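You operate a simulated robot arm through the tools that you are given. There is no shell and no other tool. Be economical: measure what you need, move in short steps, check, and stop when the job is done.

You are at the controls of a simulated two-armed robot. One attempt, no reset.

JOB
Pick up the cream wax bar from the top of the small grey table with one hand, pass it to the other hand and put it on the top of the finishing machine.

It is judged by the outcome, as a careful person would: the job done as asked, and still so three seconds after it is handed in. It fails if anything else is knocked over, pushed out of place, dropped, spilled or broken.

ROBOT AND FRAMES
Two 7-joint arms with two-finger parallel grippers on one trunk, on a base that drives. Base frame: it is fixed to the floor where the robot stands at the start and does not move with it; the origin is under the middle of the robot, x ahead of it, y to its left, z up. Readings come in mm, rad, newtons and seconds.
The left shoulder is at the start at [50, 187, 1010], the right one opposite. With the tool pointing down near the work surface each hand reaches from about 100 to 640 mm from the robot's upright axis, wherever it stands, measured 20 degrees to its own side. Places, roughly: top of the finishing machine (72x17 cm) [-260, 500, 800]. Payload 3.43 kg a hand.
The TCP of each hand is the grasp point between the finger pads, 30 mm short of the fingertips. In the tool frame z runs along the fingers and y along their closing line. The gripper opens to 94 mm. The fingers are 28 mm wide and 10 mm thick; the gripper's body (50 by 96 mm) begins 55 mm behind the TCP.
Orientation is told as [roll, pitch, yaw] about the base's x, y, z axes, in that order, counted from this pose: with the fingers straight down and closing along the base's y, the tool's x points along the base's -x, its y along +y and its z along -z.

CONTROLS
- The arms move only by the tool play_rows. It takes "left_series", "right_series" or both (then of equal length, played together; a hand with none holds still); each is a list of rows, each a list of 6 numbers: the shift along the base's x, y, z in units of 30 mm (1.0 is 30 mm), then the turn, a rotation vector about the base's x, y, z in units of 8 degrees (1.0 is 8 degrees). In form: [[tx, ty, tz, wx, wy, wz], ...]. A call has 1 to 10 rows; each row shifts and turns the commanded pose from where the row before left it. "left_gripper" and "right_gripper" are, for a hand that has rows, the opening, from 0 (shut) to 1 (fully open), set as the call begins (left out, the last holds). A call with a number of a shift or a turn outside -1 to 1 is refused whole. Rows are played at 5 a second. More than 50 mm and 0.15 rad between two rows, or a gripper value outside its range, and nothing of the call is played. Where a pose cannot be reached the arm comes as near as it can. A force on the tool above 40 N (or 10 N above the force at the start of the call, whichever is more), or a blocked arm, ends the call early, and 0.2 s more pass. Each finger travels about 153 mm/s and halts on what it meets, pressing with about 35 N; the grip force reading is that of the motor and also rises with nothing between the fingers. The clock runs only during rows and for 0.2 s after the last one: add rows that do not move to give the fingers time. It gives the time, the measured TCP pose, the force on the tool (base axes), the opening and the grip force at its end, in the units of the frame above (readings bear some noise), with the torque about the TCP (base axes, N m) and any sound that the robot's microphone picked up, and new pictures: "show" is both (left out), scene, wrist or none (wrist: the cameras of the hands that moved).
- Cameras (640 x 400 px; columns grow to the right, rows downward): "scene" is now at [122.8, 56.6, 1167.5]; the picture's right is [0.66, -0.76, 0.00], its down [-0.46, -0.40, -0.80] and it looks along [0.60, 0.52, -0.60] (base axes); focal length 214 px, centre (320, 200). "left" rides on the left gripper at [76, -14, -102] in its tool frame; the picture's right is [0.18, 0.98, 0.00], its down [-0.75, 0.14, -0.64] and it looks along [-0.63, 0.12, 0.77] (tool axes); focal length 243 px, centre (320, 200). "right" rides on the right gripper at [76, 14, -102] in its tool frame; the picture's right is [-0.18, 0.98, 0.00], its down [-0.75, -0.14, -0.64] and it looks along [-0.63, -0.12, 0.77] (tool axes); focal length 243 px, centre (320, 200).
- slide_trunk(by): slides the trunk up (or, below 0, down) by that many mm; the arms and the scene camera ride with it, the base frame stays. It gives what a move gives, with no picture.
- drive_base(legs): drives the robot by 1 to 6 legs, each [ahead, left, turn to the left] in mm, mm and rad, along the robot's own axes; the way and the turn of a leg run together, so that a leg with both is an arc; at most 1500 mm and 3.142 rad a leg. The arms and the cameras ride along, it lands a little off, and it stops where it bumps. It gives what a move gives, and a new picture of the scene camera.
- aim_head(pan, tilt): turns the head with the scene camera to pan (to the left, within 1.396 rad either way) and tilt (down, from -0.506 to 1.204), counted from straight ahead of the robot. It gives what a move gives, and a new picture of the scene camera.
- probe_pixels(camera, pixels): there is no depth. For up to 12 entries [column, row, z] of the newest picture of that camera ("zoom" is the newest enlarged one), the place [x, y] in the base frame at which the ray of that pixel passes the height z, good to about 2 mm. It takes no simulated time.
- zoom(camera, box): a new picture of the part [left, top, right, bottom] of that camera's present view, enlarged. It takes no simulated time.
- job_done(): hands the job in; it is judged then, once.

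Go step by step. Measure first, check grasps and placings, and put right what went wrong. The budget is 80 turns and 260 pictures, counting those below and the enlarged ones. Unless the task says otherwise, let go and move clear before handing in, and close with one line.

The tools are called after "Call:" by a JSON object that holds its "name" and its "arguments". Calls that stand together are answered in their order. play_rows: Moves the arms, as the interface text tells. Its arguments: {"type":"object","properties":{"left_series":{"type":"array"},"left_gripper":{"type":"number"},"right_series":{"type":"array"},"right_gripper":{"type":"number"},"show":{"type":"string","enum":["both","scene","wrist","none"]}},"required":[]} The other tools are called the same way: slide_trunk (by) slides the trunk up or down; drive_base (legs) drives the base; aim_head (pan, tilt) turns the head that bears the scene camera; probe_pixels (camera, pixels) gives the place at which the rays of pixels pass given heights; zoom (camera, box) takes an enlarged picture of a part of a camera's view; job_done () hands the job in.

At the start:

```text
t: 0.0
left_eef_pos: [390.0, 332.1, 989.5]
left_ee_rot: [-0.001, 0.0, 0.001]
left_force: [-0.6, 0.6, 0.3]
left_ft_torque: [0.02, 0.02, -0.01]
left_gripper_width: 93.9
left_grasp_force: 0.0
right_eef_pos: [403.4, -10.2, 1032.0]
right_ee_rot: [0.0, 0.002, 0.001]
right_force: [0.4, -0.2, 0.4]
right_ft_torque: [0.0, 0.03, -0.02]
right_gripper_width: 94.1
right_grasp_force: 0.0
trunk travel left (down, up): [-225.0, 207.0]
robot x, y, heading: [4.6, 1.0, -0.003]
head pan, tilt: [0.716, 0.648]
```

scene: 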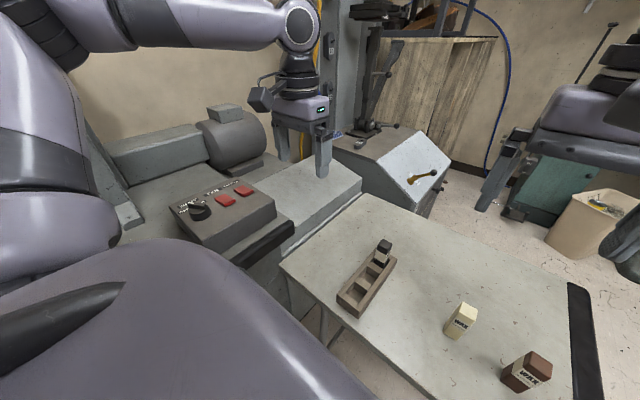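
right: 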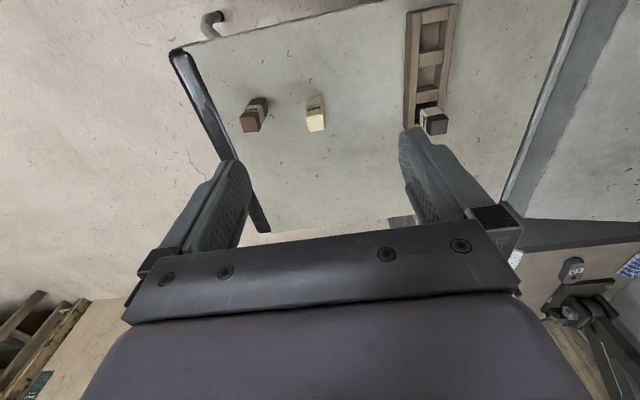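
left: 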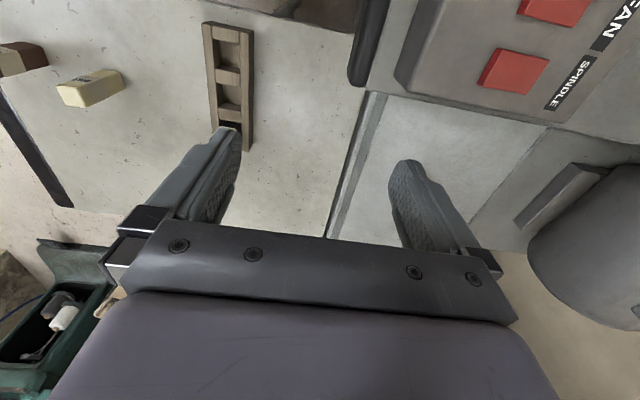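

The scene shows the cream bar near (461,318), and both wrist views also see it, at right (316,113) and left (90,88). I'll zoom in and probe it at several heights to triangulate its position and the table height.

Call:
{"name": "zoom", "arguments": {"camera": "scene", "box": [400, 260, 560, 400]}}

Call:
{"name": "zoom", "arguments": {"camera": "right", "box": [220, 60, 420, 185]}}

Call:
{"name": "probe_pixels", "arguments": {"camera": "scene", "pixels": [[458, 339, 700], [458, 339, 750], [458, 339, 800], [280, 263, 700], [280, 263, 750], [280, 263, 800], [365, 195, 750], [365, 195, 800]]}}

Call:
{"name": "probe_pixels", "arguments": {"camera": "right", "pixels": [[316, 131, 700], [316, 131, 750], [316, 131, 800], [316, 97, 700], [316, 97, 750], [316, 97, 800]]}}

Call:
{"name": "aim_head", "arguments": {"pan": 1.396, "tilt": 0.6}}

```text
2.86 times, centred on (480, 330) of scene
```

zoom: 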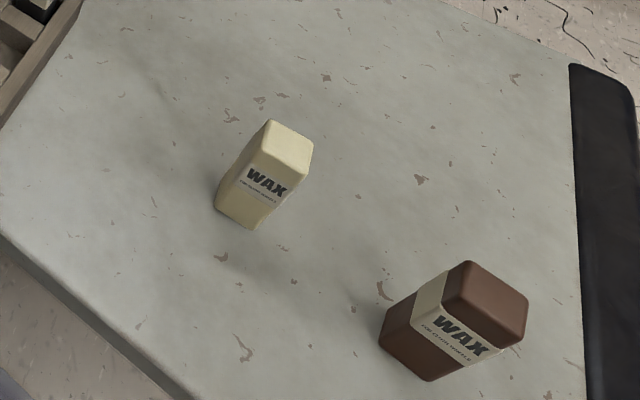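

```text
3.20 times, centred on (320, 122) of right
```

zoom: 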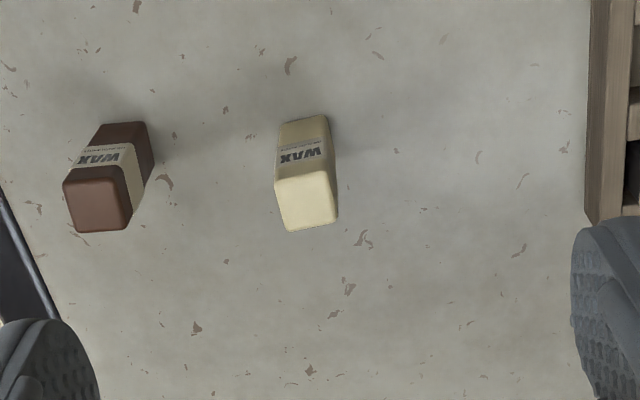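

```text
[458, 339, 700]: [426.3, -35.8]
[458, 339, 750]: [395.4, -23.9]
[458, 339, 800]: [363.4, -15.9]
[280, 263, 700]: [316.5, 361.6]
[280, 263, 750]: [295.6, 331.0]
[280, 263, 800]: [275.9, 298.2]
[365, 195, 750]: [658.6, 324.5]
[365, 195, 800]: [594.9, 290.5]
```

```text
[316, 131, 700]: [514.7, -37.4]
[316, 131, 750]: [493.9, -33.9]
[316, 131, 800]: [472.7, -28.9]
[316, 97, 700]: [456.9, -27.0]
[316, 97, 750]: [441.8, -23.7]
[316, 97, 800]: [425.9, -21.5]
```

```text
t: 1.1
left_eef_pos: [388.1, 332.7, 989.8]
left_ee_rot: [0.0, 0.0, 0.0]
left_force: [0.7, 0.9, -0.8]
left_ft_torque: [-0.01, -0.01, 0.01]
left_gripper_width: 93.9
left_grasp_force: 0.2
right_eef_pos: [403.4, -10.7, 1032.4]
right_ee_rot: [0.0, 0.0, 0.001]
right_force: [0.2, 0.3, 0.1]
right_ft_torque: [0.04, 0.01, 0.01]
right_gripper_width: 93.7
right_grasp_force: 0.0
trunk travel left (down, up): [-225.0, 207.0]
robot x, y, heading: [3.7, 1.5, 0.001]
head pan, tilt: [1.396, 0.6]
```

scene: 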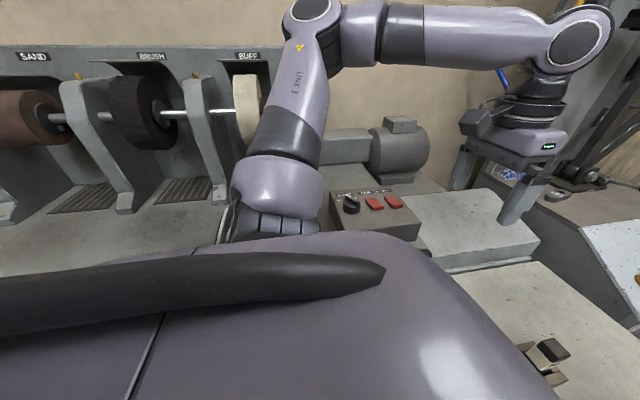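

The bar stands upright with its label facing the robot, and the finishing machine (SAND/BRUSH/BUFF) is to the left, its flat front apron around (60,240). The rays suggest a table height near 600, so I'll aim at the table and probe lower.

Call:
{"name": "aim_head", "arguments": {"pan": 0.2, "tilt": 0.85}}

Call:
{"name": "probe_pixels", "arguments": {"camera": "right", "pixels": [[307.5, 98, 560], [307.5, 98, 600], [307.5, 98, 640], [323, 97, 560], [323, 97, 600], [323, 97, 640], [310, 131.5, 650], [310, 131.5, 700], [325, 129, 650], [325, 129, 700], [306, 116, 700], [322, 113, 700]]}}

```text
t: 2.5
left_eef_pos: [388.4, 333.3, 988.6]
left_ee_rot: [0.001, 0.001, 0.001]
left_force: [0.3, -0.4, -0.5]
left_ft_torque: [0.02, -0.03, 0.0]
left_gripper_width: 94.1
left_grasp_force: 0.0
right_eef_pos: [403.7, -10.2, 1031.6]
right_ee_rot: [0.001, -0.001, -0.001]
right_force: [0.0, -0.8, 0.4]
right_ft_torque: [-0.02, 0.0, 0.02]
right_gripper_width: 93.9
right_grasp_force: 0.1
trunk travel left (down, up): [-225.0, 207.0]
robot x, y, heading: [-2.6, 1.4, 0.001]
head pan, tilt: [0.201, 0.85]
```

scene: 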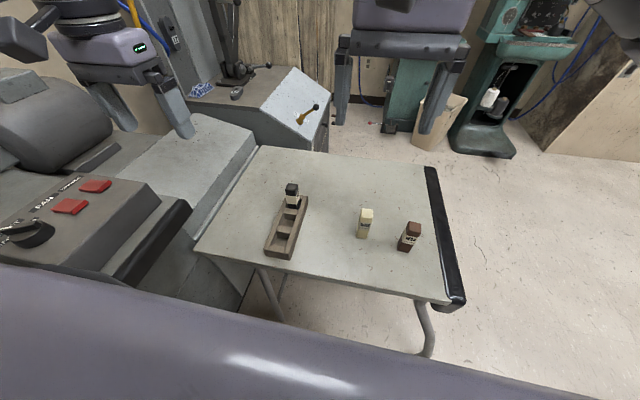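

```text
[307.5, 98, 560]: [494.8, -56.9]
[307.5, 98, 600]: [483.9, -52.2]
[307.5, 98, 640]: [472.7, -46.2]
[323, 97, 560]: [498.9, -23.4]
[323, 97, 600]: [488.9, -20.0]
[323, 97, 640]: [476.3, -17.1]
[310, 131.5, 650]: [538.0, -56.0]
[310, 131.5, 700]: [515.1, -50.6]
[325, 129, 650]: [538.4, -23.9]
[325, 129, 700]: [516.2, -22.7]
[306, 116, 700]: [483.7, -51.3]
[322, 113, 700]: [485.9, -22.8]
```

Call:
{"name": "zoom", "arguments": {"camera": "scene", "box": [320, 180, 448, 260]}}

Call:
{"name": "probe_pixels", "arguments": {"camera": "scene", "pixels": [[357, 236, 560], [357, 236, 600], [357, 236, 640], [369, 239, 560], [369, 239, 600], [369, 239, 640], [414, 299, 600], [195, 248, 600], [256, 146, 600], [425, 165, 600]]}}

```text
5.00 times, centred on (384, 220) of scene
```

zoom: 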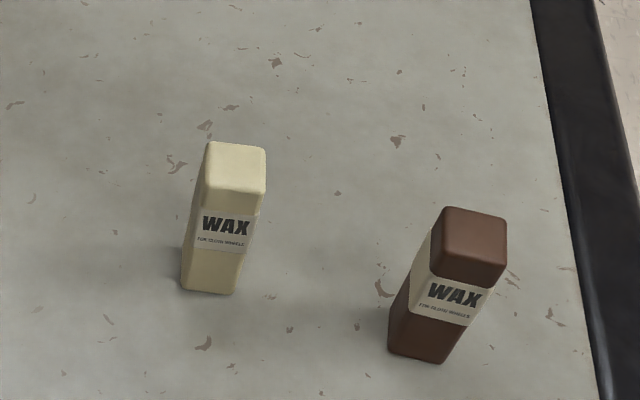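

```text
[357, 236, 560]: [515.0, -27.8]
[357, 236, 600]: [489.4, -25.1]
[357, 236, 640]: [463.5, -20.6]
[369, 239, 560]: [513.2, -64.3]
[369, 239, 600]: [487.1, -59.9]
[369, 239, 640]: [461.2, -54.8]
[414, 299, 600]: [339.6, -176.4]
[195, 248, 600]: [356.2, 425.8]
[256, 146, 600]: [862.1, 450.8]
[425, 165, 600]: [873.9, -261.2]
```

Both views agree on a table height of about 600, with the bar standing at x≈485–516, y≈-52…-22 and its top near 700. I'll check the top edges from the scene view.

Call:
{"name": "probe_pixels", "arguments": {"camera": "zoom", "pixels": [[203, 188, 700], [265, 194, 700], [210, 142, 700], [264, 148, 700], [182, 290, 600], [235, 294, 600], [182, 290, 610], [203, 188, 690], [203, 188, 710]]}}

Call:
{"name": "probe_pixels", "arguments": {"camera": "left", "pixels": [[61, 91, 700], [64, 106, 700], [120, 71, 600], [124, 88, 600]]}}

Call:
{"name": "zoom", "arguments": {"camera": "left", "box": [40, 40, 200, 140]}}

```text
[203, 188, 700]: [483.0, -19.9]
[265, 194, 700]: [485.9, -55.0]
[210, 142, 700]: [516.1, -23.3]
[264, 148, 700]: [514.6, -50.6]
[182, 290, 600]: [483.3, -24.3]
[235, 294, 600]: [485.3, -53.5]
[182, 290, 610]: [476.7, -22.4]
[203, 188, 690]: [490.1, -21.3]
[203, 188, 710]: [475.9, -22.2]
```

```text
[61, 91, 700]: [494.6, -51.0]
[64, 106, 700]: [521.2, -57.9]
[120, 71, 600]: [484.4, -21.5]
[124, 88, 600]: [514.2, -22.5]
```

```text
4.00 times, centred on (120, 90) of left
```

zoom: 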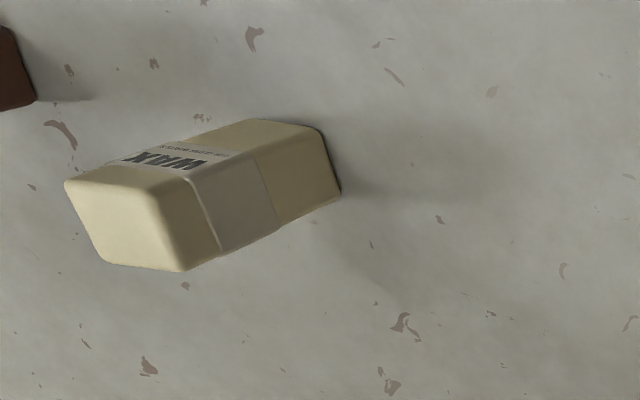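

The bar is about 31×31×100 mm, centred at (500,-37), spanning z 600–700. Before choosing how to grip it, I'll look at the machine again and measure its apron.

Call:
{"name": "aim_head", "arguments": {"pan": 1.396, "tilt": 0.75}}

Call:
{"name": "probe_pixels", "arguments": {"camera": "scene", "pixels": [[10, 220, 800], [130, 200, 800], [100, 170, 800], [60, 150, 800], [200, 150, 800], [350, 170, 800], [470, 210, 800], [470, 170, 800], [540, 190, 800]]}}

```text
t: 3.9
left_eef_pos: [389.2, 331.7, 990.4]
left_ee_rot: [-0.002, -0.002, -0.001]
left_force: [0.3, 0.3, -0.3]
left_ft_torque: [0.0, 0.0, 0.01]
left_gripper_width: 93.9
left_grasp_force: 0.0
right_eef_pos: [402.9, -10.5, 1032.1]
right_ee_rot: [0.0, 0.001, 0.001]
right_force: [0.3, 0.3, 0.2]
right_ft_torque: [0.03, -0.04, 0.01]
right_gripper_width: 94.0
right_grasp_force: 0.0
trunk travel left (down, up): [-225.0, 207.0]
robot x, y, heading: [0.4, -1.0, 0.003]
head pan, tilt: [1.396, 0.75]
```

scene: 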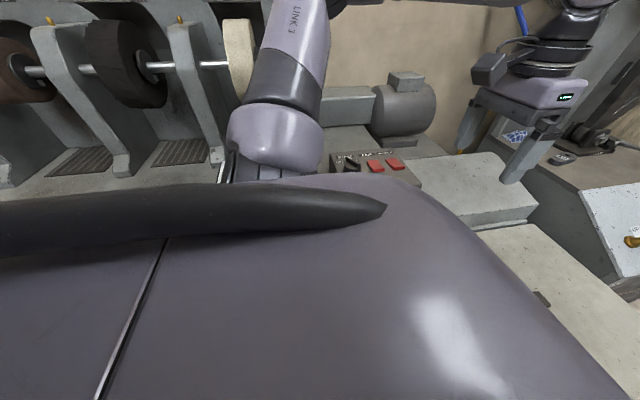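

```text
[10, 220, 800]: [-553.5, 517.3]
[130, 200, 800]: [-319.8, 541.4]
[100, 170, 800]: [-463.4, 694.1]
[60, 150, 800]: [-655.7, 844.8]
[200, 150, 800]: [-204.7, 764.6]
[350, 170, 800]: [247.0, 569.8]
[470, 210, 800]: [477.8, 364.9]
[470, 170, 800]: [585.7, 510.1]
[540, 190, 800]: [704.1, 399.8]
```

The apron (y≈415–585, z 800) is clear in front of the drums. So the right hand will pick the bar by its top end with fingers straight down. The left hand will then take the lower half, tilted about 35° from horizontal and pointing forward. I'm moving the right hand above the bar.

Call:
{"name": "play_rows", "arguments": {"right_series": [[0.404, -0.11, -0.966, 0, 0, 0], [0.404, -0.11, -0.966, 0, 0, 0], [0.404, -0.11, -0.966, 0, 0, 0], [0.404, -0.11, -0.966, 0, 0, 0], [0.404, -0.11, -0.966, 0, 0, 0], [0.404, -0.11, -0.966, 0, 0, 0], [0.404, -0.11, -0.966, 0, 0, 0], [0.404, -0.11, -0.966, 0, 0, 0]], "right_gripper": 1, "show": "wrist"}}

Call:
{"name": "aim_head", "arguments": {"pan": 0.1, "tilt": 0.85}}

```text
t: 5.7
left_eef_pos: [388.3, 333.2, 991.8]
left_ee_rot: [-0.001, -0.001, -0.001]
left_force: [0.5, -0.6, 0.3]
left_ft_torque: [-0.01, 0.0, -0.05]
left_gripper_width: 94.3
left_grasp_force: 0.0
right_eef_pos: [500.9, -37.6, 799.9]
right_ee_rot: [0.0, 0.0, 0.0]
right_force: [0.3, -0.5, 0.4]
right_ft_torque: [0.0, 0.06, -0.01]
right_gripper_width: 94.1
right_grasp_force: 0.0
trunk travel left (down, up): [-225.0, 207.0]
robot x, y, heading: [-4.7, 2.0, -0.002]
head pan, tilt: [1.396, 0.75]
```

right: 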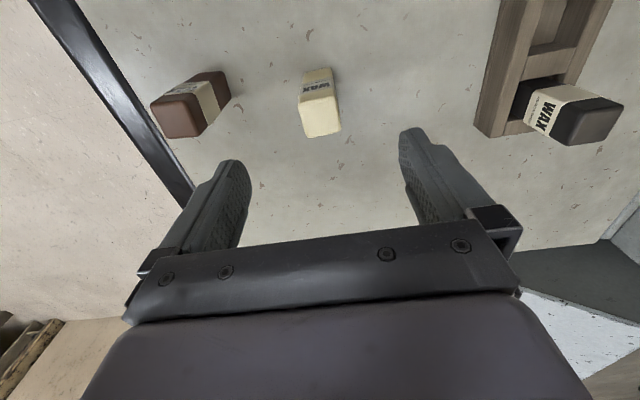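

```text
t: 7.1
left_eef_pos: [388.4, 332.2, 989.6]
left_ee_rot: [0.001, 0.0, -0.001]
left_force: [0.4, -0.1, -0.4]
left_ft_torque: [0.04, -0.02, -0.01]
left_gripper_width: 93.9
left_grasp_force: 0.1
right_eef_pos: [500.1, -36.4, 800.5]
right_ee_rot: [0.0, -0.001, 0.0]
right_force: [0.1, -0.2, 0.9]
right_ft_torque: [0.02, -0.01, 0.0]
right_gripper_width: 93.8
right_grasp_force: 0.1
trunk travel left (down, up): [-225.0, 207.0]
robot x, y, heading: [4.0, 2.4, -0.0]
head pan, tilt: [0.099, 0.85]
```

scene: 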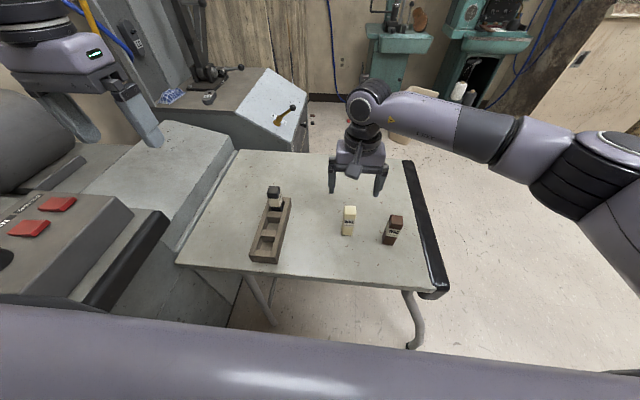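

The bar's top face is at right (303–341, 82–138). I'll probe its corners at z=700 to check the centring.

Call:
{"name": "probe_pixels", "arguments": {"camera": "right", "pixels": [[302, 97, 700], [335, 92, 700], [308, 138, 700], [341, 133, 700], [305, 72, 600], [331, 68, 600]]}}

Call:
{"name": "zoom", "arguments": {"camera": "right", "box": [240, 50, 400, 150]}}

```text
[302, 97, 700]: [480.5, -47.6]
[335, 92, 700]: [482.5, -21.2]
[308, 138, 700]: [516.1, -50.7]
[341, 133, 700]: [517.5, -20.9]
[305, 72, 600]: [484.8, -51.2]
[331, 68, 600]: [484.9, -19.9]
```

```text
4.00 times, centred on (320, 100) of right
```

zoom: 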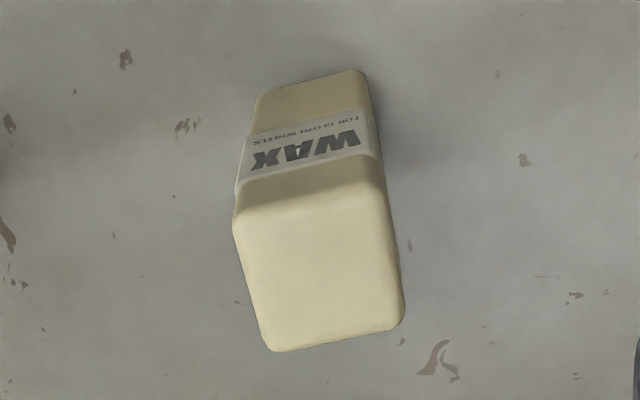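

The bar is centred under the hand at about (500,-36), so I'll descend to z 694 and close.

Call:
{"name": "play_rows", "arguments": {"right_series": [[0, 0, -0.8, 0, 0, 0], [0, 0, -0.8, 0, 0, 0], [0, 0, -0.8, 0, 0, 0], [0, 0, -0.8, 0, 0, 0], [0, 0, -0.34, 0, 0, 0], [0, 0, 0, 0, 0, 0]], "right_gripper": 1, "show": "wrist"}}

Call:
{"name": "play_rows", "arguments": {"right_series": [[0, 0, 0, 0, 0, 0], [0, 0, 0, 0, 0, 0], [0, 0, 0, 0, 0, 0], [0, 0, 0, 0, 0, 0]], "right_gripper": 0, "show": "both"}}

```text
t: 8.5
left_eef_pos: [389.4, 333.4, 989.9]
left_ee_rot: [-0.001, 0.0, 0.001]
left_force: [0.0, -0.8, 0.6]
left_ft_torque: [-0.02, -0.02, -0.02]
left_gripper_width: 93.8
left_grasp_force: 0.0
right_eef_pos: [500.4, -37.7, 694.4]
right_ee_rot: [-0.001, 0.0, 0.0]
right_force: [0.0, 0.2, -0.2]
right_ft_torque: [-0.02, -0.01, -0.03]
right_gripper_width: 93.7
right_grasp_force: 0.1
trunk travel left (down, up): [-225.0, 207.0]
robot x, y, heading: [-1.0, 1.8, 0.003]
head pan, tilt: [0.099, 0.85]
```

right: 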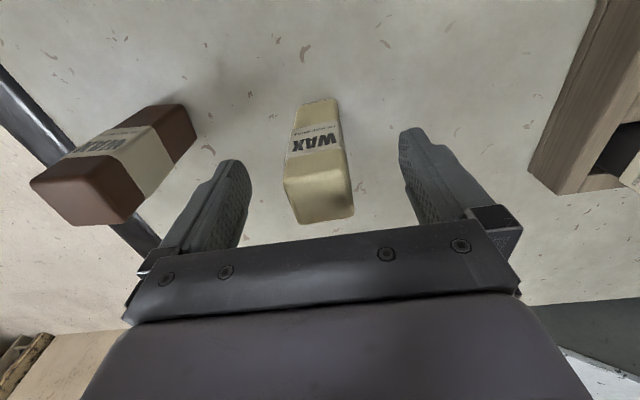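

```text
t: 9.5
left_eef_pos: [389.0, 333.1, 989.7]
left_ee_rot: [0.001, -0.001, 0.0]
left_force: [0.6, -0.1, -0.4]
left_ft_torque: [0.02, 0.01, -0.03]
left_gripper_width: 94.1
left_grasp_force: 0.0
right_eef_pos: [498.7, -36.8, 692.5]
right_ee_rot: [0.001, -0.001, 0.001]
right_force: [0.3, 0.0, 0.2]
right_ft_torque: [0.02, -0.01, 0.0]
right_gripper_width: 36.0
right_grasp_force: 34.3
trunk travel left (down, up): [-225.0, 207.0]
robot x, y, heading: [-0.0, 2.2, -0.001]
head pan, tilt: [0.099, 0.85]
```

scene: 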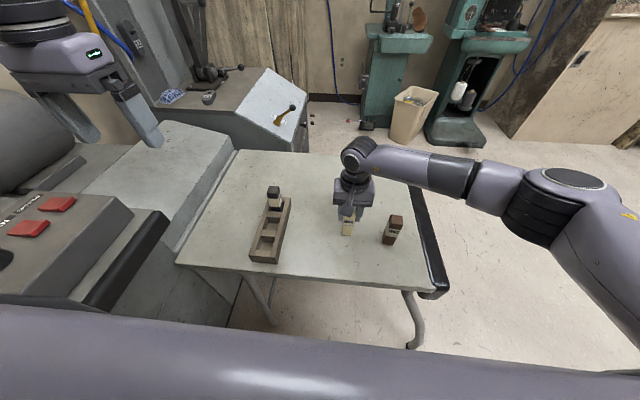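
right: 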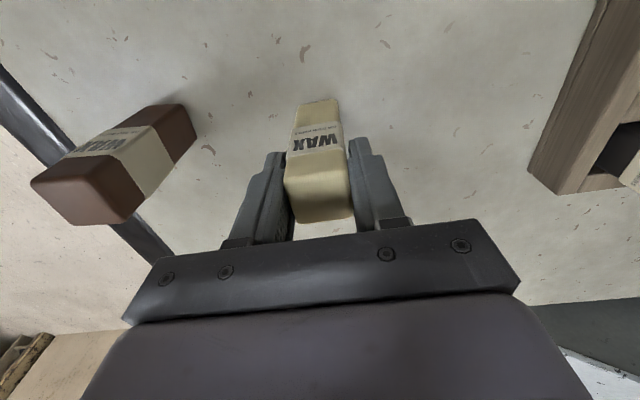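

The grip shows 34 N at 36 mm opening, so the bar is held. I'm lifting it straight up.

Call:
{"name": "play_rows", "arguments": {"right_series": [[0, 0, 0.4, 0, 0, 0], [0, 0, 0.9, 0, 0, 0], [0, 0, 1, 0, 0, 0], [0, 0, 1, 0, 0, 0], [0, 0, 1, 0, 0, 0], [0, 0, 1, 0, 0, 0], [0, 0, 1, 0, 0, 0], [0, 0, 1, 0, 0, 0], [0, 0, 1, 0, 0, 0], [0, 0, 0.5, 0, 0, 0]], "show": "both"}}

```text
t: 11.7
left_eef_pos: [387.6, 333.2, 990.5]
left_ee_rot: [0.0, 0.0, -0.002]
left_force: [0.6, 0.9, -0.4]
left_ft_torque: [-0.02, 0.04, 0.0]
left_gripper_width: 94.1
left_grasp_force: 0.0
right_eef_pos: [498.9, -36.4, 957.8]
right_ee_rot: [0.001, 0.0, 0.001]
right_force: [0.1, 0.8, -0.5]
right_ft_torque: [0.0, 0.01, -0.03]
right_gripper_width: 35.6
right_grasp_force: 35.3
trunk travel left (down, up): [-225.0, 207.0]
robot x, y, heading: [-0.6, 0.8, 0.002]
head pan, tilt: [0.099, 0.85]
```

scene: 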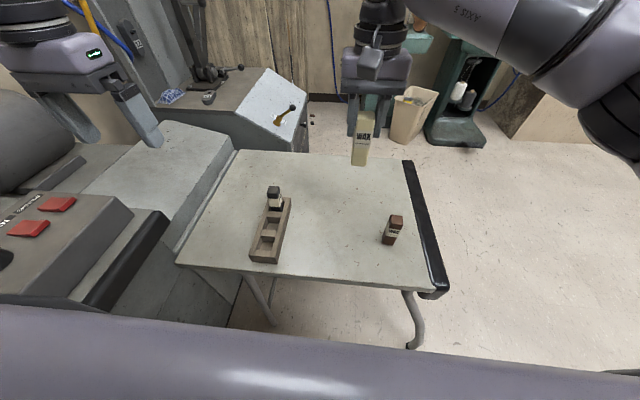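
right: 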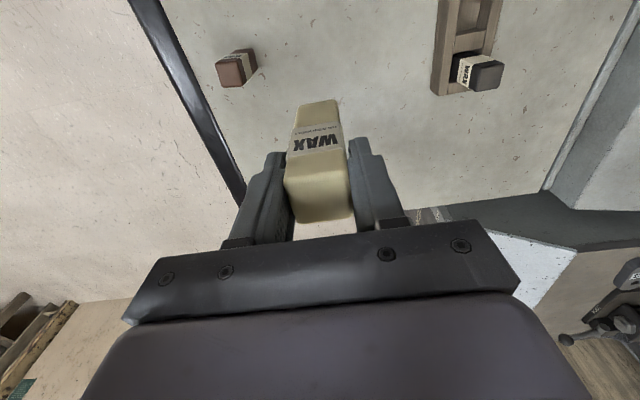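

The bar is hanging vertically, with its bottom about 93 mm below the right TCP. I'll bring the right hand to (459,90,958) while the left hand pitches 55° to point forward and down.

Call:
{"name": "play_rows", "arguments": {"left_series": [[-0.205, 0, -0.05, 0, -0.982, 0], [-0.205, 0, -0.05, 0, -0.982, 0], [-0.205, 0, -0.05, 0, -0.982, 0], [-0.205, 0, -0.05, 0, -0.982, 0], [-0.205, 0, -0.05, 0, -0.982, 0], [-0.205, 0, -0.05, 0, -0.982, 0], [-0.205, 0, -0.05, 0, -0.982, 0], [0, 0, 0, 0, 0, 0]], "right_series": [[-0.19, 0.6, 0, 0, 0, 0], [-0.19, 0.6, 0, 0, 0, 0], [-0.19, 0.6, 0, 0, 0, 0], [-0.19, 0.6, 0, 0, 0, 0], [-0.19, 0.6, 0, 0, 0, 0], [-0.19, 0.6, 0, 0, 0, 0], [-0.19, 0.6, 0, 0, 0, 0], [0, 0, 0, 0, 0, 0]], "left_gripper": 1, "show": "scene"}}

```text
t: 13.5
left_eef_pos: [376.6, 350.6, 996.8]
left_ee_rot: [0.001, -0.96, 0.001]
left_force: [0.9, -0.3, 0.0]
left_ft_torque: [0.0, 0.03, -0.03]
left_gripper_width: 94.3
left_grasp_force: 0.0
left hand out of reach, approached as far as the arm can: row 6, 7
right_eef_pos: [460.4, 88.9, 957.5]
right_ee_rot: [-0.001, -0.001, -0.002]
right_force: [0.0, -0.5, -0.4]
right_ft_torque: [0.04, 0.01, 0.0]
right_gripper_width: 35.7
right_grasp_force: 35.7
trunk travel left (down, up): [-225.0, 207.0]
robot x, y, heading: [-1.6, -0.2, 0.001]
head pan, tilt: [0.099, 0.85]
```

scene: 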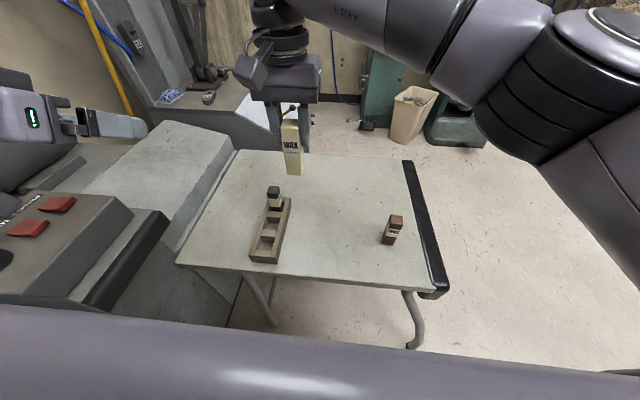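

The left hand couldn't fold back that far. I'll move the meeting point forward to x≈520 and bring the left hand forward too.

Call:
{"name": "play_rows", "arguments": {"left_series": [[0.7, 0, 0, 0, 0, 0], [0.7, 0, 0, 0, 0, 0], [0.7, 0, 0, 0, 0, 0], [0.7, 0, 0, 0, 0, 0], [0, 0, 0, 0, 0, 0]], "right_series": [[0.5, 0, 0, 0, 0, 0], [0.5, 0, 0, 0, 0, 0], [0.5, 0, 0, 0, 0, 0], [0.5, 0, 0, 0, 0, 0], [0, 0, 0, 0, 0, 0]], "show": "none"}}

```text
t: 14.9
left_eef_pos: [462.5, 350.9, 998.7]
left_ee_rot: [0.0, -0.961, 0.0]
left_force: [-1.0, 0.9, -0.4]
left_ft_torque: [0.04, 0.0, 0.02]
left_gripper_width: 93.9
left_grasp_force: 0.1
right_eef_pos: [530.6, 51.0, 959.6]
right_ee_rot: [0.023, -0.002, -0.058]
right_force: [0.5, 0.1, -0.5]
right_ft_torque: [-0.01, -0.01, 0.03]
right_gripper_width: 35.6
right_grasp_force: 35.4
right hand out of reach, approached as far as the arm can: row 3, 4
trunk travel left (down, up): [-225.0, 207.0]
robot x, y, heading: [1.8, 0.4, -0.001]
head pan, tilt: [0.099, 0.85]
stopped in row 5 (right hand): the arm was blocked; the commanded pose is now the measured one
```

The right arm hit its limit there, since it reaches best on its own side. I'll bring it back to (480,10), square it up, and move the left hand to a pre-grasp behind it.

Call:
{"name": "play_rows", "arguments": {"right_series": [[-0.42, -0.34, 0, -0.04, 0, 0.104], [-0.42, -0.34, 0, -0.04, 0, 0.104], [-0.42, -0.34, 0, -0.04, 0, 0.104], [-0.42, -0.34, 0, -0.04, 0, 0.104], [0, 0, 0, 0, 0, 0], [0, 0, 0, 0, 0, 0], [0, 0, 0, 0, 0, 0], [0, 0, 0, 0, 0, 0], [0, 0, 0, 0, 0, 0], [0, 0, 0, 0, 0, 0]], "left_series": [[-0.24, -0.8, -0.127, 0, 0, 0], [-0.24, -0.8, -0.127, 0, 0, 0], [-0.24, -0.8, -0.127, 0, 0, 0], [-0.24, -0.8, -0.127, 0, 0, 0], [-0.24, -0.8, -0.127, 0, 0, 0], [-0.24, -0.8, -0.127, 0, 0, 0], [-0.24, -0.8, -0.127, 0, 0, 0], [-0.24, -0.8, -0.127, 0, 0, 0], [-0.24, -0.8, -0.127, 0, 0, 0], [0, 0, 0, 0, 0, 0]], "left_gripper": 1, "show": "both"}}

```text
t: 16.1
left_eef_pos: [415.0, 311.8, 983.3]
left_ee_rot: [0.191, -0.964, 0.023]
left_force: [0.0, 0.5, 0.1]
left_ft_torque: [-0.01, 0.01, -0.01]
left_gripper_width: 94.4
left_grasp_force: 0.1
right_eef_pos: [475.8, 20.9, 959.4]
right_ee_rot: [-0.001, -0.004, 0.017]
right_force: [0.1, 0.0, -0.9]
right_ft_torque: [-0.01, -0.03, -0.01]
right_gripper_width: 35.9
right_grasp_force: 34.3
trunk travel left (down, up): [-225.0, 207.0]
robot x, y, heading: [-3.4, 5.0, 0.011]
head pan, tilt: [0.099, 0.85]
stopped in row 5 (left hand): the arm was blocked; the commanded pose is now the measured one
```

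scene: 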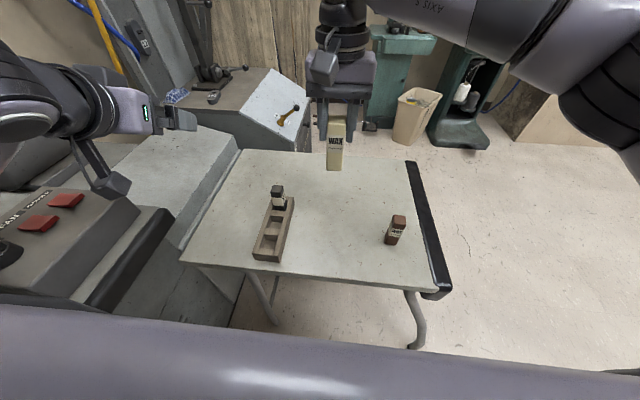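
right: 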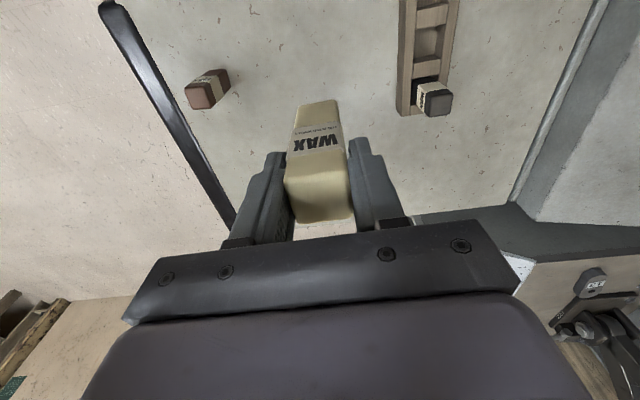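
left: 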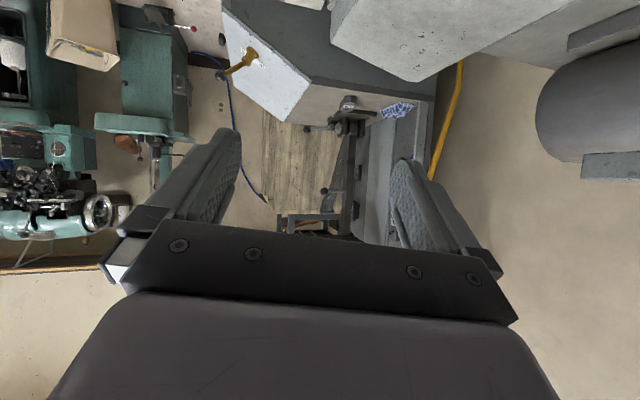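

The left arm blocked at a wrist limit: it is free of force but has rolled 0.19. Pointing diagonally inward suits it better, so I'll correct the roll and yaw the left hand -45°. I'll also yaw the right hand -45° so the relative geometry stays the same.

Call:
{"name": "play_rows", "arguments": {"left_series": [[0, 0, 0, -0.4, 0, -0.64], [0, 0, 0, -0.39, 0, -0.64], [0, 0, 0, 0, 0, -0.94], [0, 0, 0, 0, 0, -0.94], [0, -0.3, 0, 0, 0, -0.94], [0, -0.3, 0, 0, 0, -0.94], [0, -0.3, 0, 0, 0, -0.94], [0, -0.3, 0, 0, 0, -0.94], [0, 0, 0, 0, 0, 0]], "show": "both"}}

```text
t: 18.1
left_eef_pos: [420.8, 269.6, 980.9]
left_ee_rot: [-0.01, -0.959, -0.794]
left_force: [-0.4, 0.6, 0.3]
left_ft_torque: [-0.02, 0.02, 0.01]
left_gripper_width: 94.0
left_grasp_force: 0.1
right_eef_pos: [477.8, 18.3, 958.6]
right_ee_rot: [0.0, -0.002, 0.015]
right_force: [-0.2, 0.5, -1.9]
right_ft_torque: [-0.01, -0.02, -0.04]
right_gripper_width: 35.7
right_grasp_force: 35.0
trunk travel left (down, up): [-225.0, 207.0]
robot x, y, heading: [-2.2, 3.0, 0.008]
head pan, tilt: [0.099, 0.85]
```

scene: 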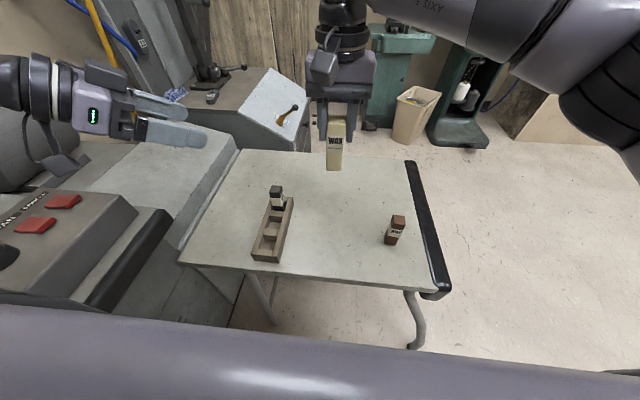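
left: 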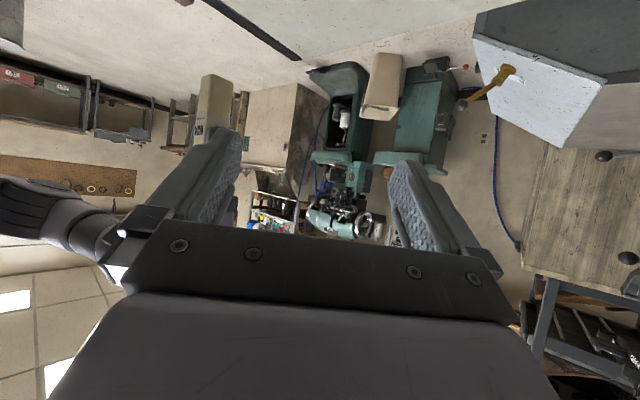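

That pose works cleanly. Next I'll bring the left hand to the pre-grasp (406,90,967) while the right hand yaws -45°.

Call:
{"name": "play_rows", "arguments": {"left_series": [[-0.07, -0.857, -0.067, 0, 0, 0], [-0.07, -0.857, -0.067, 0, 0, 0], [-0.07, -0.857, -0.067, 0, 0, 0], [-0.07, -0.857, -0.067, 0, 0, 0], [-0.07, -0.857, -0.067, 0, 0, 0], [-0.07, -0.857, -0.067, 0, 0, 0], [-0.07, -0.857, -0.067, 0, 0, 0], [0, 0, 0, 0, 0, 0]], "right_series": [[0, 0, 0, 0, 0, -0.82], [0, 0, 0, 0, 0, -0.82], [0, 0, 0, 0, 0, -0.82], [0, 0, 0, 0, 0, -0.82], [0, 0, 0, 0, 0, -0.82], [0, 0, 0, 0, 0, -0.82], [0, 0, 0, 0, 0, -0.82], [0, 0, 0, 0, 0, 0]], "left_gripper": 1, "show": "both"}}

```text
t: 19.4
left_eef_pos: [416.9, 201.5, 964.4]
left_ee_rot: [0.125, -0.889, -0.726]
left_force: [-0.5, -0.4, 0.2]
left_ft_torque: [0.02, -0.01, -0.03]
left_gripper_width: 94.1
left_grasp_force: 0.0
right_eef_pos: [473.4, 25.4, 960.0]
right_ee_rot: [0.001, -0.006, -0.588]
right_force: [0.3, 0.5, -0.5]
right_ft_torque: [0.0, -0.03, -0.02]
right_gripper_width: 35.7
right_grasp_force: 34.8
trunk travel left (down, up): [-225.0, 207.0]
robot x, y, heading: [-3.9, 5.5, 0.023]
head pan, tilt: [0.099, 0.85]
stopped in row 6 (left hand): the arm was blocked; the commanded pose is now the measured one
```

scene: 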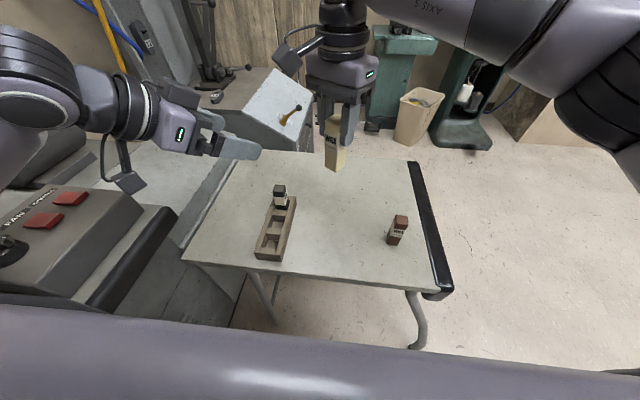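
right: 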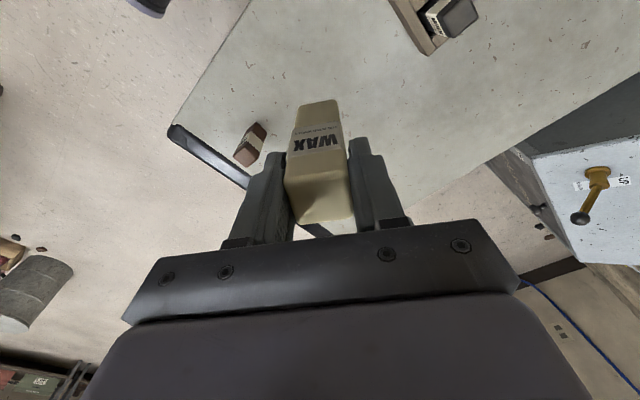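
left: 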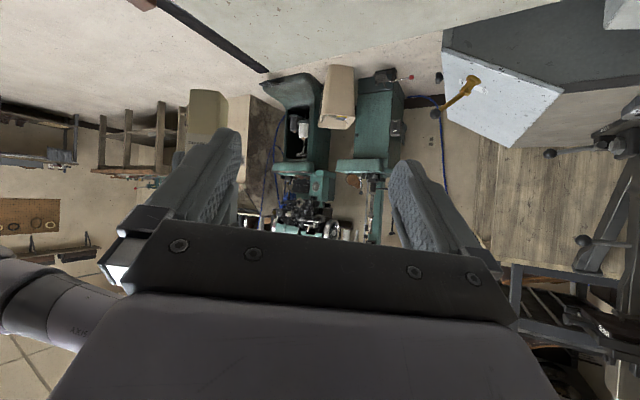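

The left arm blocked again, and the robot's heading shifted to 0.023, so part of the arm may be touching something. I'll look at the left arm.

Call:
{"name": "aim_head", "arguments": {"pan": 1.0, "tilt": 0.3}}

```text
t: 20.6
left_eef_pos: [414.1, 200.5, 962.9]
left_ee_rot: [0.124, -0.887, -0.726]
left_force: [-0.8, 0.2, 0.3]
left_ft_torque: [0.01, 0.04, 0.02]
left_gripper_width: 94.0
left_grasp_force: 0.1
right_eef_pos: [471.1, 24.7, 962.4]
right_ee_rot: [0.002, -0.01, -0.591]
right_force: [0.2, 0.1, -0.6]
right_ft_torque: [-0.05, 0.02, 0.02]
right_gripper_width: 35.8
right_grasp_force: 34.9
trunk travel left (down, up): [-225.0, 207.0]
robot x, y, heading: [-1.0, -0.3, 0.018]
head pan, tilt: [1.0, 0.3]
```

scene: 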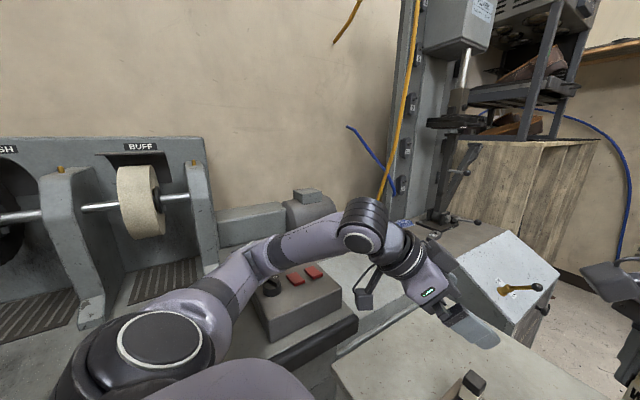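

Call:
{"name": "zoom", "arguments": {"camera": "scene", "box": [140, 190, 460, 390]}}

```text
2.00 times, centred on (300, 290) of scene
```

zoom: 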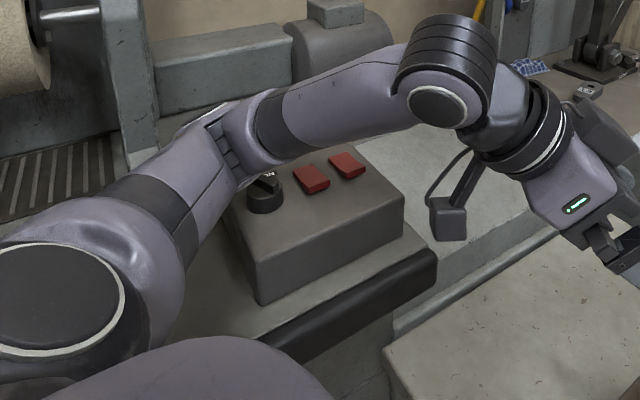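

The left elbow is right beside the control box knob, which explains the block. I'll raise the trunk so both arms clear the box.

Call:
{"name": "slide_trunk", "arguments": {"by": 180}}

Call:
{"name": "aim_head", "arguments": {"pan": -1.2, "tilt": 0.5}}

```text
t: 22.6
left_eef_pos: [418.1, 195.0, 1140.5]
left_ee_rot: [0.109, -0.885, -0.727]
left_force: [0.0, 0.2, 0.2]
left_ft_torque: [0.01, -0.06, -0.03]
left_gripper_width: 94.3
left_grasp_force: 0.1
right_eef_pos: [474.9, 23.9, 1139.5]
right_ee_rot: [-0.001, -0.005, -0.589]
right_force: [-0.4, -0.6, -0.5]
right_ft_torque: [-0.02, 0.0, 0.03]
right_gripper_width: 35.6
right_grasp_force: 35.0
trunk travel left (down, up): [-405.0, 27.0]
robot x, y, heading: [-0.0, 2.7, 0.015]
head pan, tilt: [1.0, 0.3]
```

```text
t: 24.7
left_eef_pos: [418.5, 196.0, 1141.3]
left_ee_rot: [0.109, -0.887, -0.727]
left_force: [-0.9, -0.2, 0.1]
left_ft_torque: [0.0, -0.02, -0.03]
left_gripper_width: 93.8
left_grasp_force: 0.0
right_eef_pos: [476.6, 24.2, 1139.9]
right_ee_rot: [-0.001, -0.004, -0.589]
right_force: [-1.0, 0.0, -1.0]
right_ft_torque: [0.0, 0.05, 0.0]
right_gripper_width: 35.7
right_grasp_force: 35.1
trunk travel left (down, up): [-405.0, 27.0]
robot x, y, heading: [-5.0, 3.2, 0.016]
head pan, tilt: [-1.201, 0.499]
```

scene: 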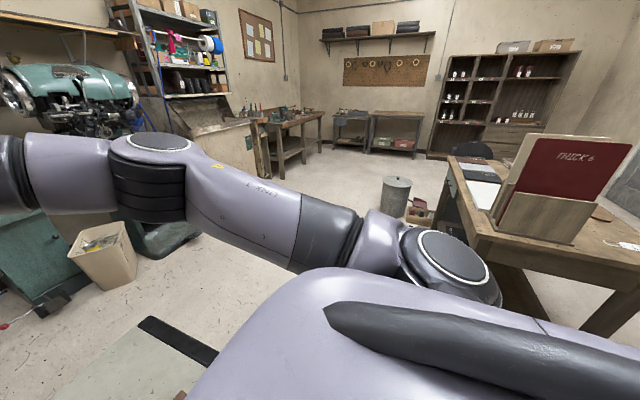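

There is open floor ahead and to the right, and a desk at right-rear. I'll probe the desk edge to see how much room there is.

Call:
{"name": "probe_pixels", "arguments": {"camera": "scene", "pixels": [[452, 178, 750], [480, 220, 750], [540, 265, 750], [600, 290, 750], [393, 215, 0], [100, 295, 0], [148, 320, 600]]}}

```text
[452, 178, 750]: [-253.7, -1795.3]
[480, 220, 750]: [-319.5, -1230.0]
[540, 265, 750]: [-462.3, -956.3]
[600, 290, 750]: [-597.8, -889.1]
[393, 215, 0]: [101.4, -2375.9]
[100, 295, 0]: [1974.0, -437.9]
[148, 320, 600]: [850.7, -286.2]
```

There is plenty of room: the desk is at y<-890 and the floor at right is open. I'll strafe right 300 mm away from the machine, then turn left to face it.

Call:
{"name": "drive_base", "arguments": {"legs": [[0, -300, 0], [0, 0, 1.555]]}}

Call:
{"name": "aim_head", "arguments": {"pan": 0.2, "tilt": 0.6}}

```text
t: 27.3
left_eef_pos: [423.2, -42.8, 1139.7]
left_ee_rot: [0.108, -0.885, -0.728]
left_force: [0.1, 0.1, 0.7]
left_ft_torque: [0.0, -0.01, 0.0]
left_gripper_width: 94.2
left_grasp_force: 0.1
right_eef_pos: [481.2, -215.0, 1138.6]
right_ee_rot: [0.0, -0.002, -0.588]
right_force: [-0.7, 0.8, -1.1]
right_ft_torque: [0.04, 0.0, -0.01]
right_gripper_width: 35.7
right_grasp_force: 35.1
trunk travel left (down, up): [-405.0, 27.0]
robot x, y, heading: [2.2, -238.4, 0.025]
head pan, tilt: [-1.201, 0.499]
stopped in leg 1: the robot was blocked; the commanded pose is now the measured one
```

scene: 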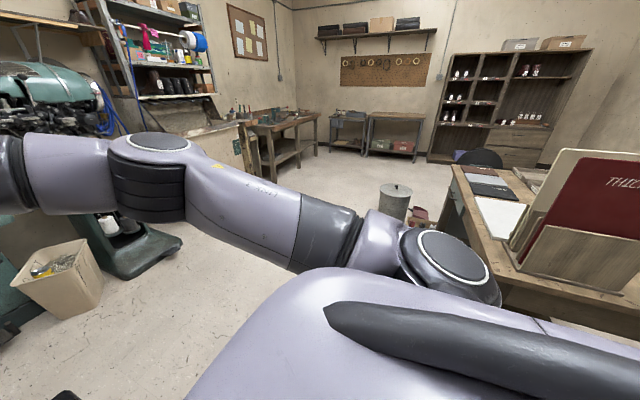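

```text
t: 28.8
left_eef_pos: [422.6, -42.7, 1140.9]
left_ee_rot: [0.109, -0.887, -0.726]
left_force: [1.0, 0.4, 0.4]
left_ft_torque: [-0.01, 0.01, -0.02]
left_gripper_width: 94.1
left_grasp_force: 0.0
right_eef_pos: [480.0, -214.6, 1140.4]
right_ee_rot: [0.0, -0.004, -0.589]
right_force: [-0.3, 0.7, -1.1]
right_ft_torque: [-0.05, 0.04, 0.0]
right_gripper_width: 35.9
right_grasp_force: 35.1
trunk travel left (down, up): [-405.0, 27.0]
robot x, y, heading: [3.0, -236.1, 0.013]
head pan, tilt: [0.201, 0.6]
```

scene: 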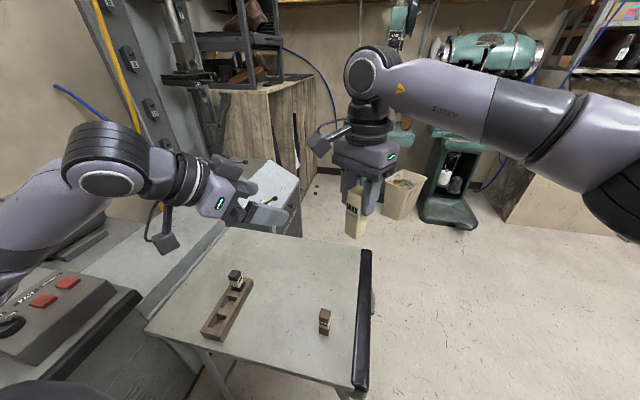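

The drive stopped after 238 mm. I'll check whether the table has moved and what is beside the base.

Call:
{"name": "probe_pixels", "arguments": {"camera": "scene", "pixels": [[352, 390, 600], [145, 332, 600], [361, 250, 600], [322, 335, 600], [205, 338, 600]]}}

Call:
{"name": "aim_head", "arguments": {"pan": -0.3, "tilt": 1.2}}

Call:
{"name": "aim_head", "arguments": {"pan": -1.396, "tilt": 1.0}}

```text
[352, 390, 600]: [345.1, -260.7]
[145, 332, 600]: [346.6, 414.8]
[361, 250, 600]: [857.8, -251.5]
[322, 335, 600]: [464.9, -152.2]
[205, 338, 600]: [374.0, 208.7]
```

```text
t: 29.8
left_eef_pos: [423.0, -43.8, 1139.9]
left_ee_rot: [0.108, -0.887, -0.726]
left_force: [0.6, 0.0, 0.3]
left_ft_torque: [0.0, 0.01, -0.02]
left_gripper_width: 94.1
left_grasp_force: 0.2
right_eef_pos: [479.9, -214.9, 1139.9]
right_ee_rot: [-0.002, -0.003, -0.588]
right_force: [-0.5, -0.1, -0.4]
right_ft_torque: [-0.03, 0.04, -0.05]
right_gripper_width: 35.7
right_grasp_force: 35.0
trunk travel left (down, up): [-405.0, 27.0]
robot x, y, heading: [-1.9, -238.0, 0.021]
head pan, tilt: [-0.3, 1.201]
```

scene: 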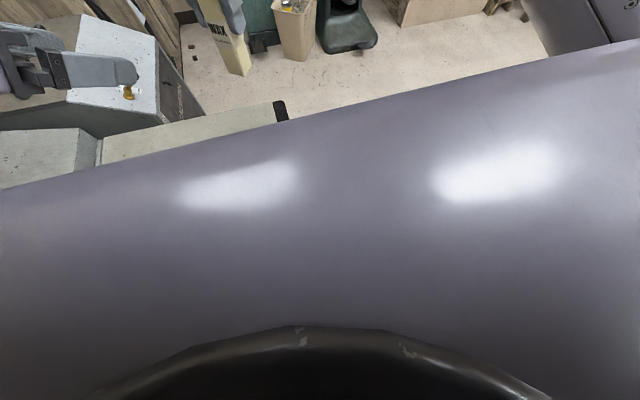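

```text
t: 31.1
left_eef_pos: [423.1, -43.0, 1140.4]
left_ee_rot: [0.109, -0.888, -0.726]
left_force: [-0.5, -0.4, 0.2]
left_ft_torque: [0.01, -0.04, -0.02]
left_gripper_width: 94.0
left_grasp_force: 0.0
right_eef_pos: [479.6, -213.4, 1137.6]
right_ee_rot: [0.0, -0.003, -0.588]
right_force: [0.0, 0.5, -1.2]
right_ft_torque: [0.02, 0.0, 0.02]
right_gripper_width: 35.6
right_grasp_force: 34.9
trunk travel left (down, up): [-405.0, 27.0]
robot x, y, heading: [4.3, -233.7, 0.023]
head pan, tilt: [-1.396, 1.0]
```

scene: 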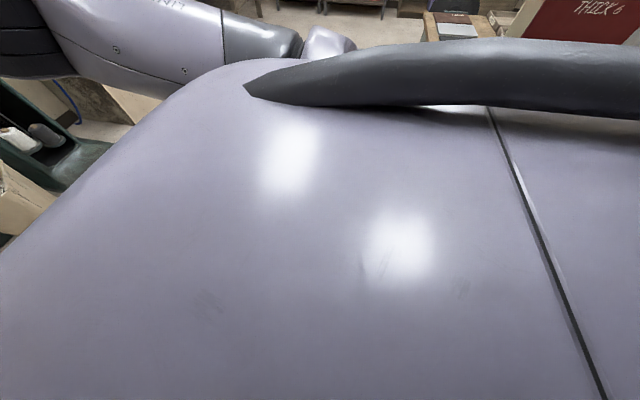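

The table and the items on it haven't moved, and the base just touched something low at right. There is enough room here, so I'll square up the left hand and move it to the pre-grasp while the right hand finishes its yaw.

Call:
{"name": "play_rows", "arguments": {"left_series": [[0, 0, 0, -0.36, -0.03, -0.51], [0, 0, 0, -0.36, -0.03, -0.51], [-0.11, -0.84, 0.07, 0, 0, 0], [-0.11, -0.84, 0.07, 0, 0, 0], [-0.11, -0.84, 0.07, 0, 0, 0], [-0.11, -0.84, 0.07, 0, 0, 0], [0, 0, 0, 0, 0, 0]], "right_series": [[0, 0, 0, 0, 0, -0.47], [0, 0, 0, 0, 0, -0.47], [0, 0, 0, 0, 0, -0.47], [0, 0, 0, 0, 0, 0], [0, 0, 0, 0, 0, 0], [0, 0, 0, 0, 0, 0], [0, 0, 0, 0, 0, 0]], "left_gripper": 1, "show": "none"}}

Call:
{"name": "aim_head", "arguments": {"pan": 0.2, "tilt": 0.45}}

```text
t: 32.7
left_eef_pos: [410.2, -144.5, 1148.5]
left_ee_rot: [-0.004, -0.962, -0.778]
left_force: [-0.6, -0.4, -0.1]
left_ft_torque: [-0.02, 0.03, -0.01]
left_gripper_width: 94.0
left_grasp_force: 0.0
right_eef_pos: [480.3, -213.8, 1139.0]
right_ee_rot: [-0.002, -0.002, -0.786]
right_force: [-0.5, -0.3, -0.8]
right_ft_torque: [-0.01, 0.01, 0.0]
right_gripper_width: 35.6
right_grasp_force: 35.1
trunk travel left (down, up): [-405.0, 27.0]
robot x, y, heading: [4.3, -234.1, 0.017]
head pan, tilt: [-1.396, 1.0]
```

```text
t: 34.4
left_eef_pos: [409.3, -144.8, 1148.3]
left_ee_rot: [-0.003, -0.962, -0.778]
left_force: [0.3, -0.1, 0.5]
left_ft_torque: [0.03, -0.03, 0.01]
left_gripper_width: 94.0
left_grasp_force: 0.0
right_eef_pos: [478.7, -213.6, 1140.4]
right_ee_rot: [0.001, -0.003, -0.785]
right_force: [0.5, -0.2, -1.1]
right_ft_torque: [0.04, -0.02, 0.01]
right_gripper_width: 35.5
right_grasp_force: 35.2
trunk travel left (down, up): [-405.0, 27.0]
robot x, y, heading: [-1.5, -233.1, 0.019]
head pan, tilt: [0.201, 0.45]
```

scene: 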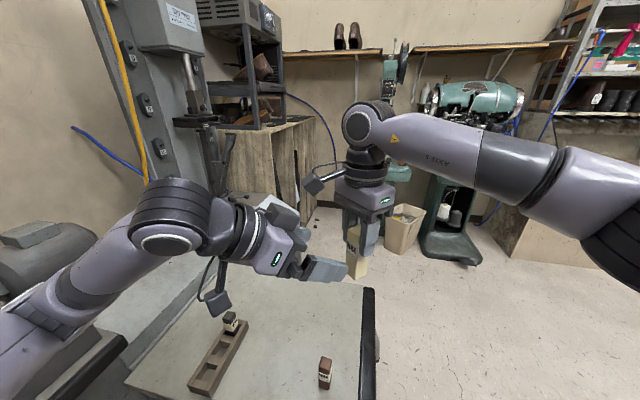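

Both hands are now aligned. I'll advance the left hand halfway along its axis and check with the wrist view.

Call:
{"name": "play_rows", "arguments": {"left_series": [[0.53, -0.53, -0.52, 0, 0, 0], [0.53, -0.53, -0.52, 0, 0, 0], [0, 0, 0, 0, 0, 0]], "left_gripper": 1, "show": "both"}}

Call:
{"name": "zoom", "arguments": {"camera": "scene", "box": [240, 160, 440, 285]}}

```text
t: 35.2
left_eef_pos: [441.1, -176.5, 1118.1]
left_ee_rot: [-0.004, -0.962, -0.778]
left_force: [0.0, 0.3, -0.3]
left_ft_torque: [0.02, -0.01, -0.01]
left_gripper_width: 94.0
left_grasp_force: 0.2
right_eef_pos: [479.8, -214.6, 1139.9]
right_ee_rot: [0.0, -0.004, -0.785]
right_force: [0.2, -0.4, -0.8]
right_ft_torque: [0.0, -0.01, 0.0]
right_gripper_width: 35.8
right_grasp_force: 35.0
trunk travel left (down, up): [-405.0, 27.0]
robot x, y, heading: [0.6, -239.3, 0.018]
head pan, tilt: [0.201, 0.45]
```

scene: 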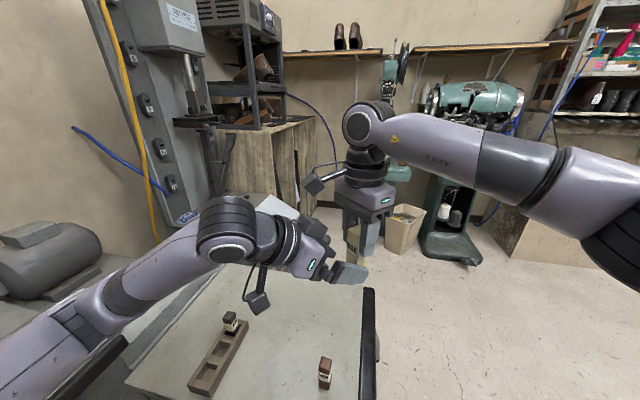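
left: 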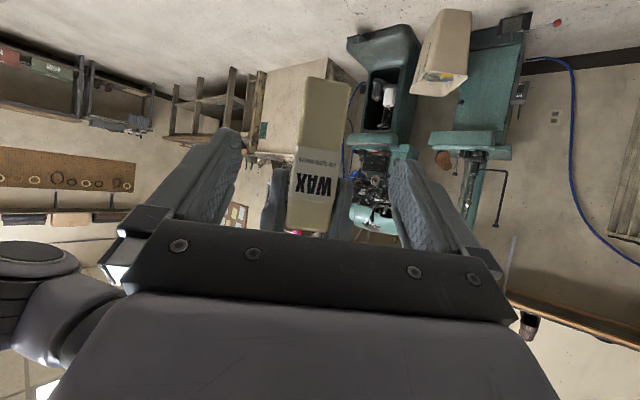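

```text
3.20 times, centred on (340, 222) of scene
```

zoom: 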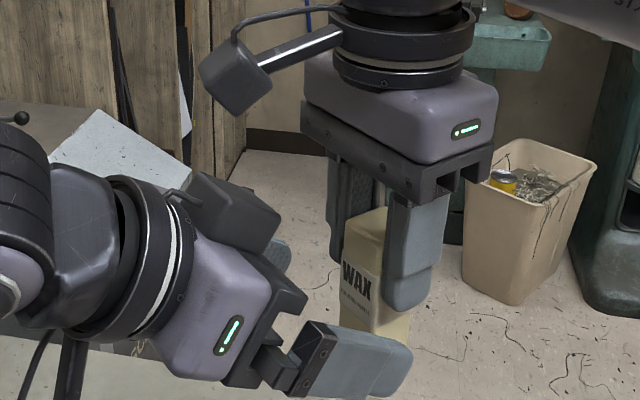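

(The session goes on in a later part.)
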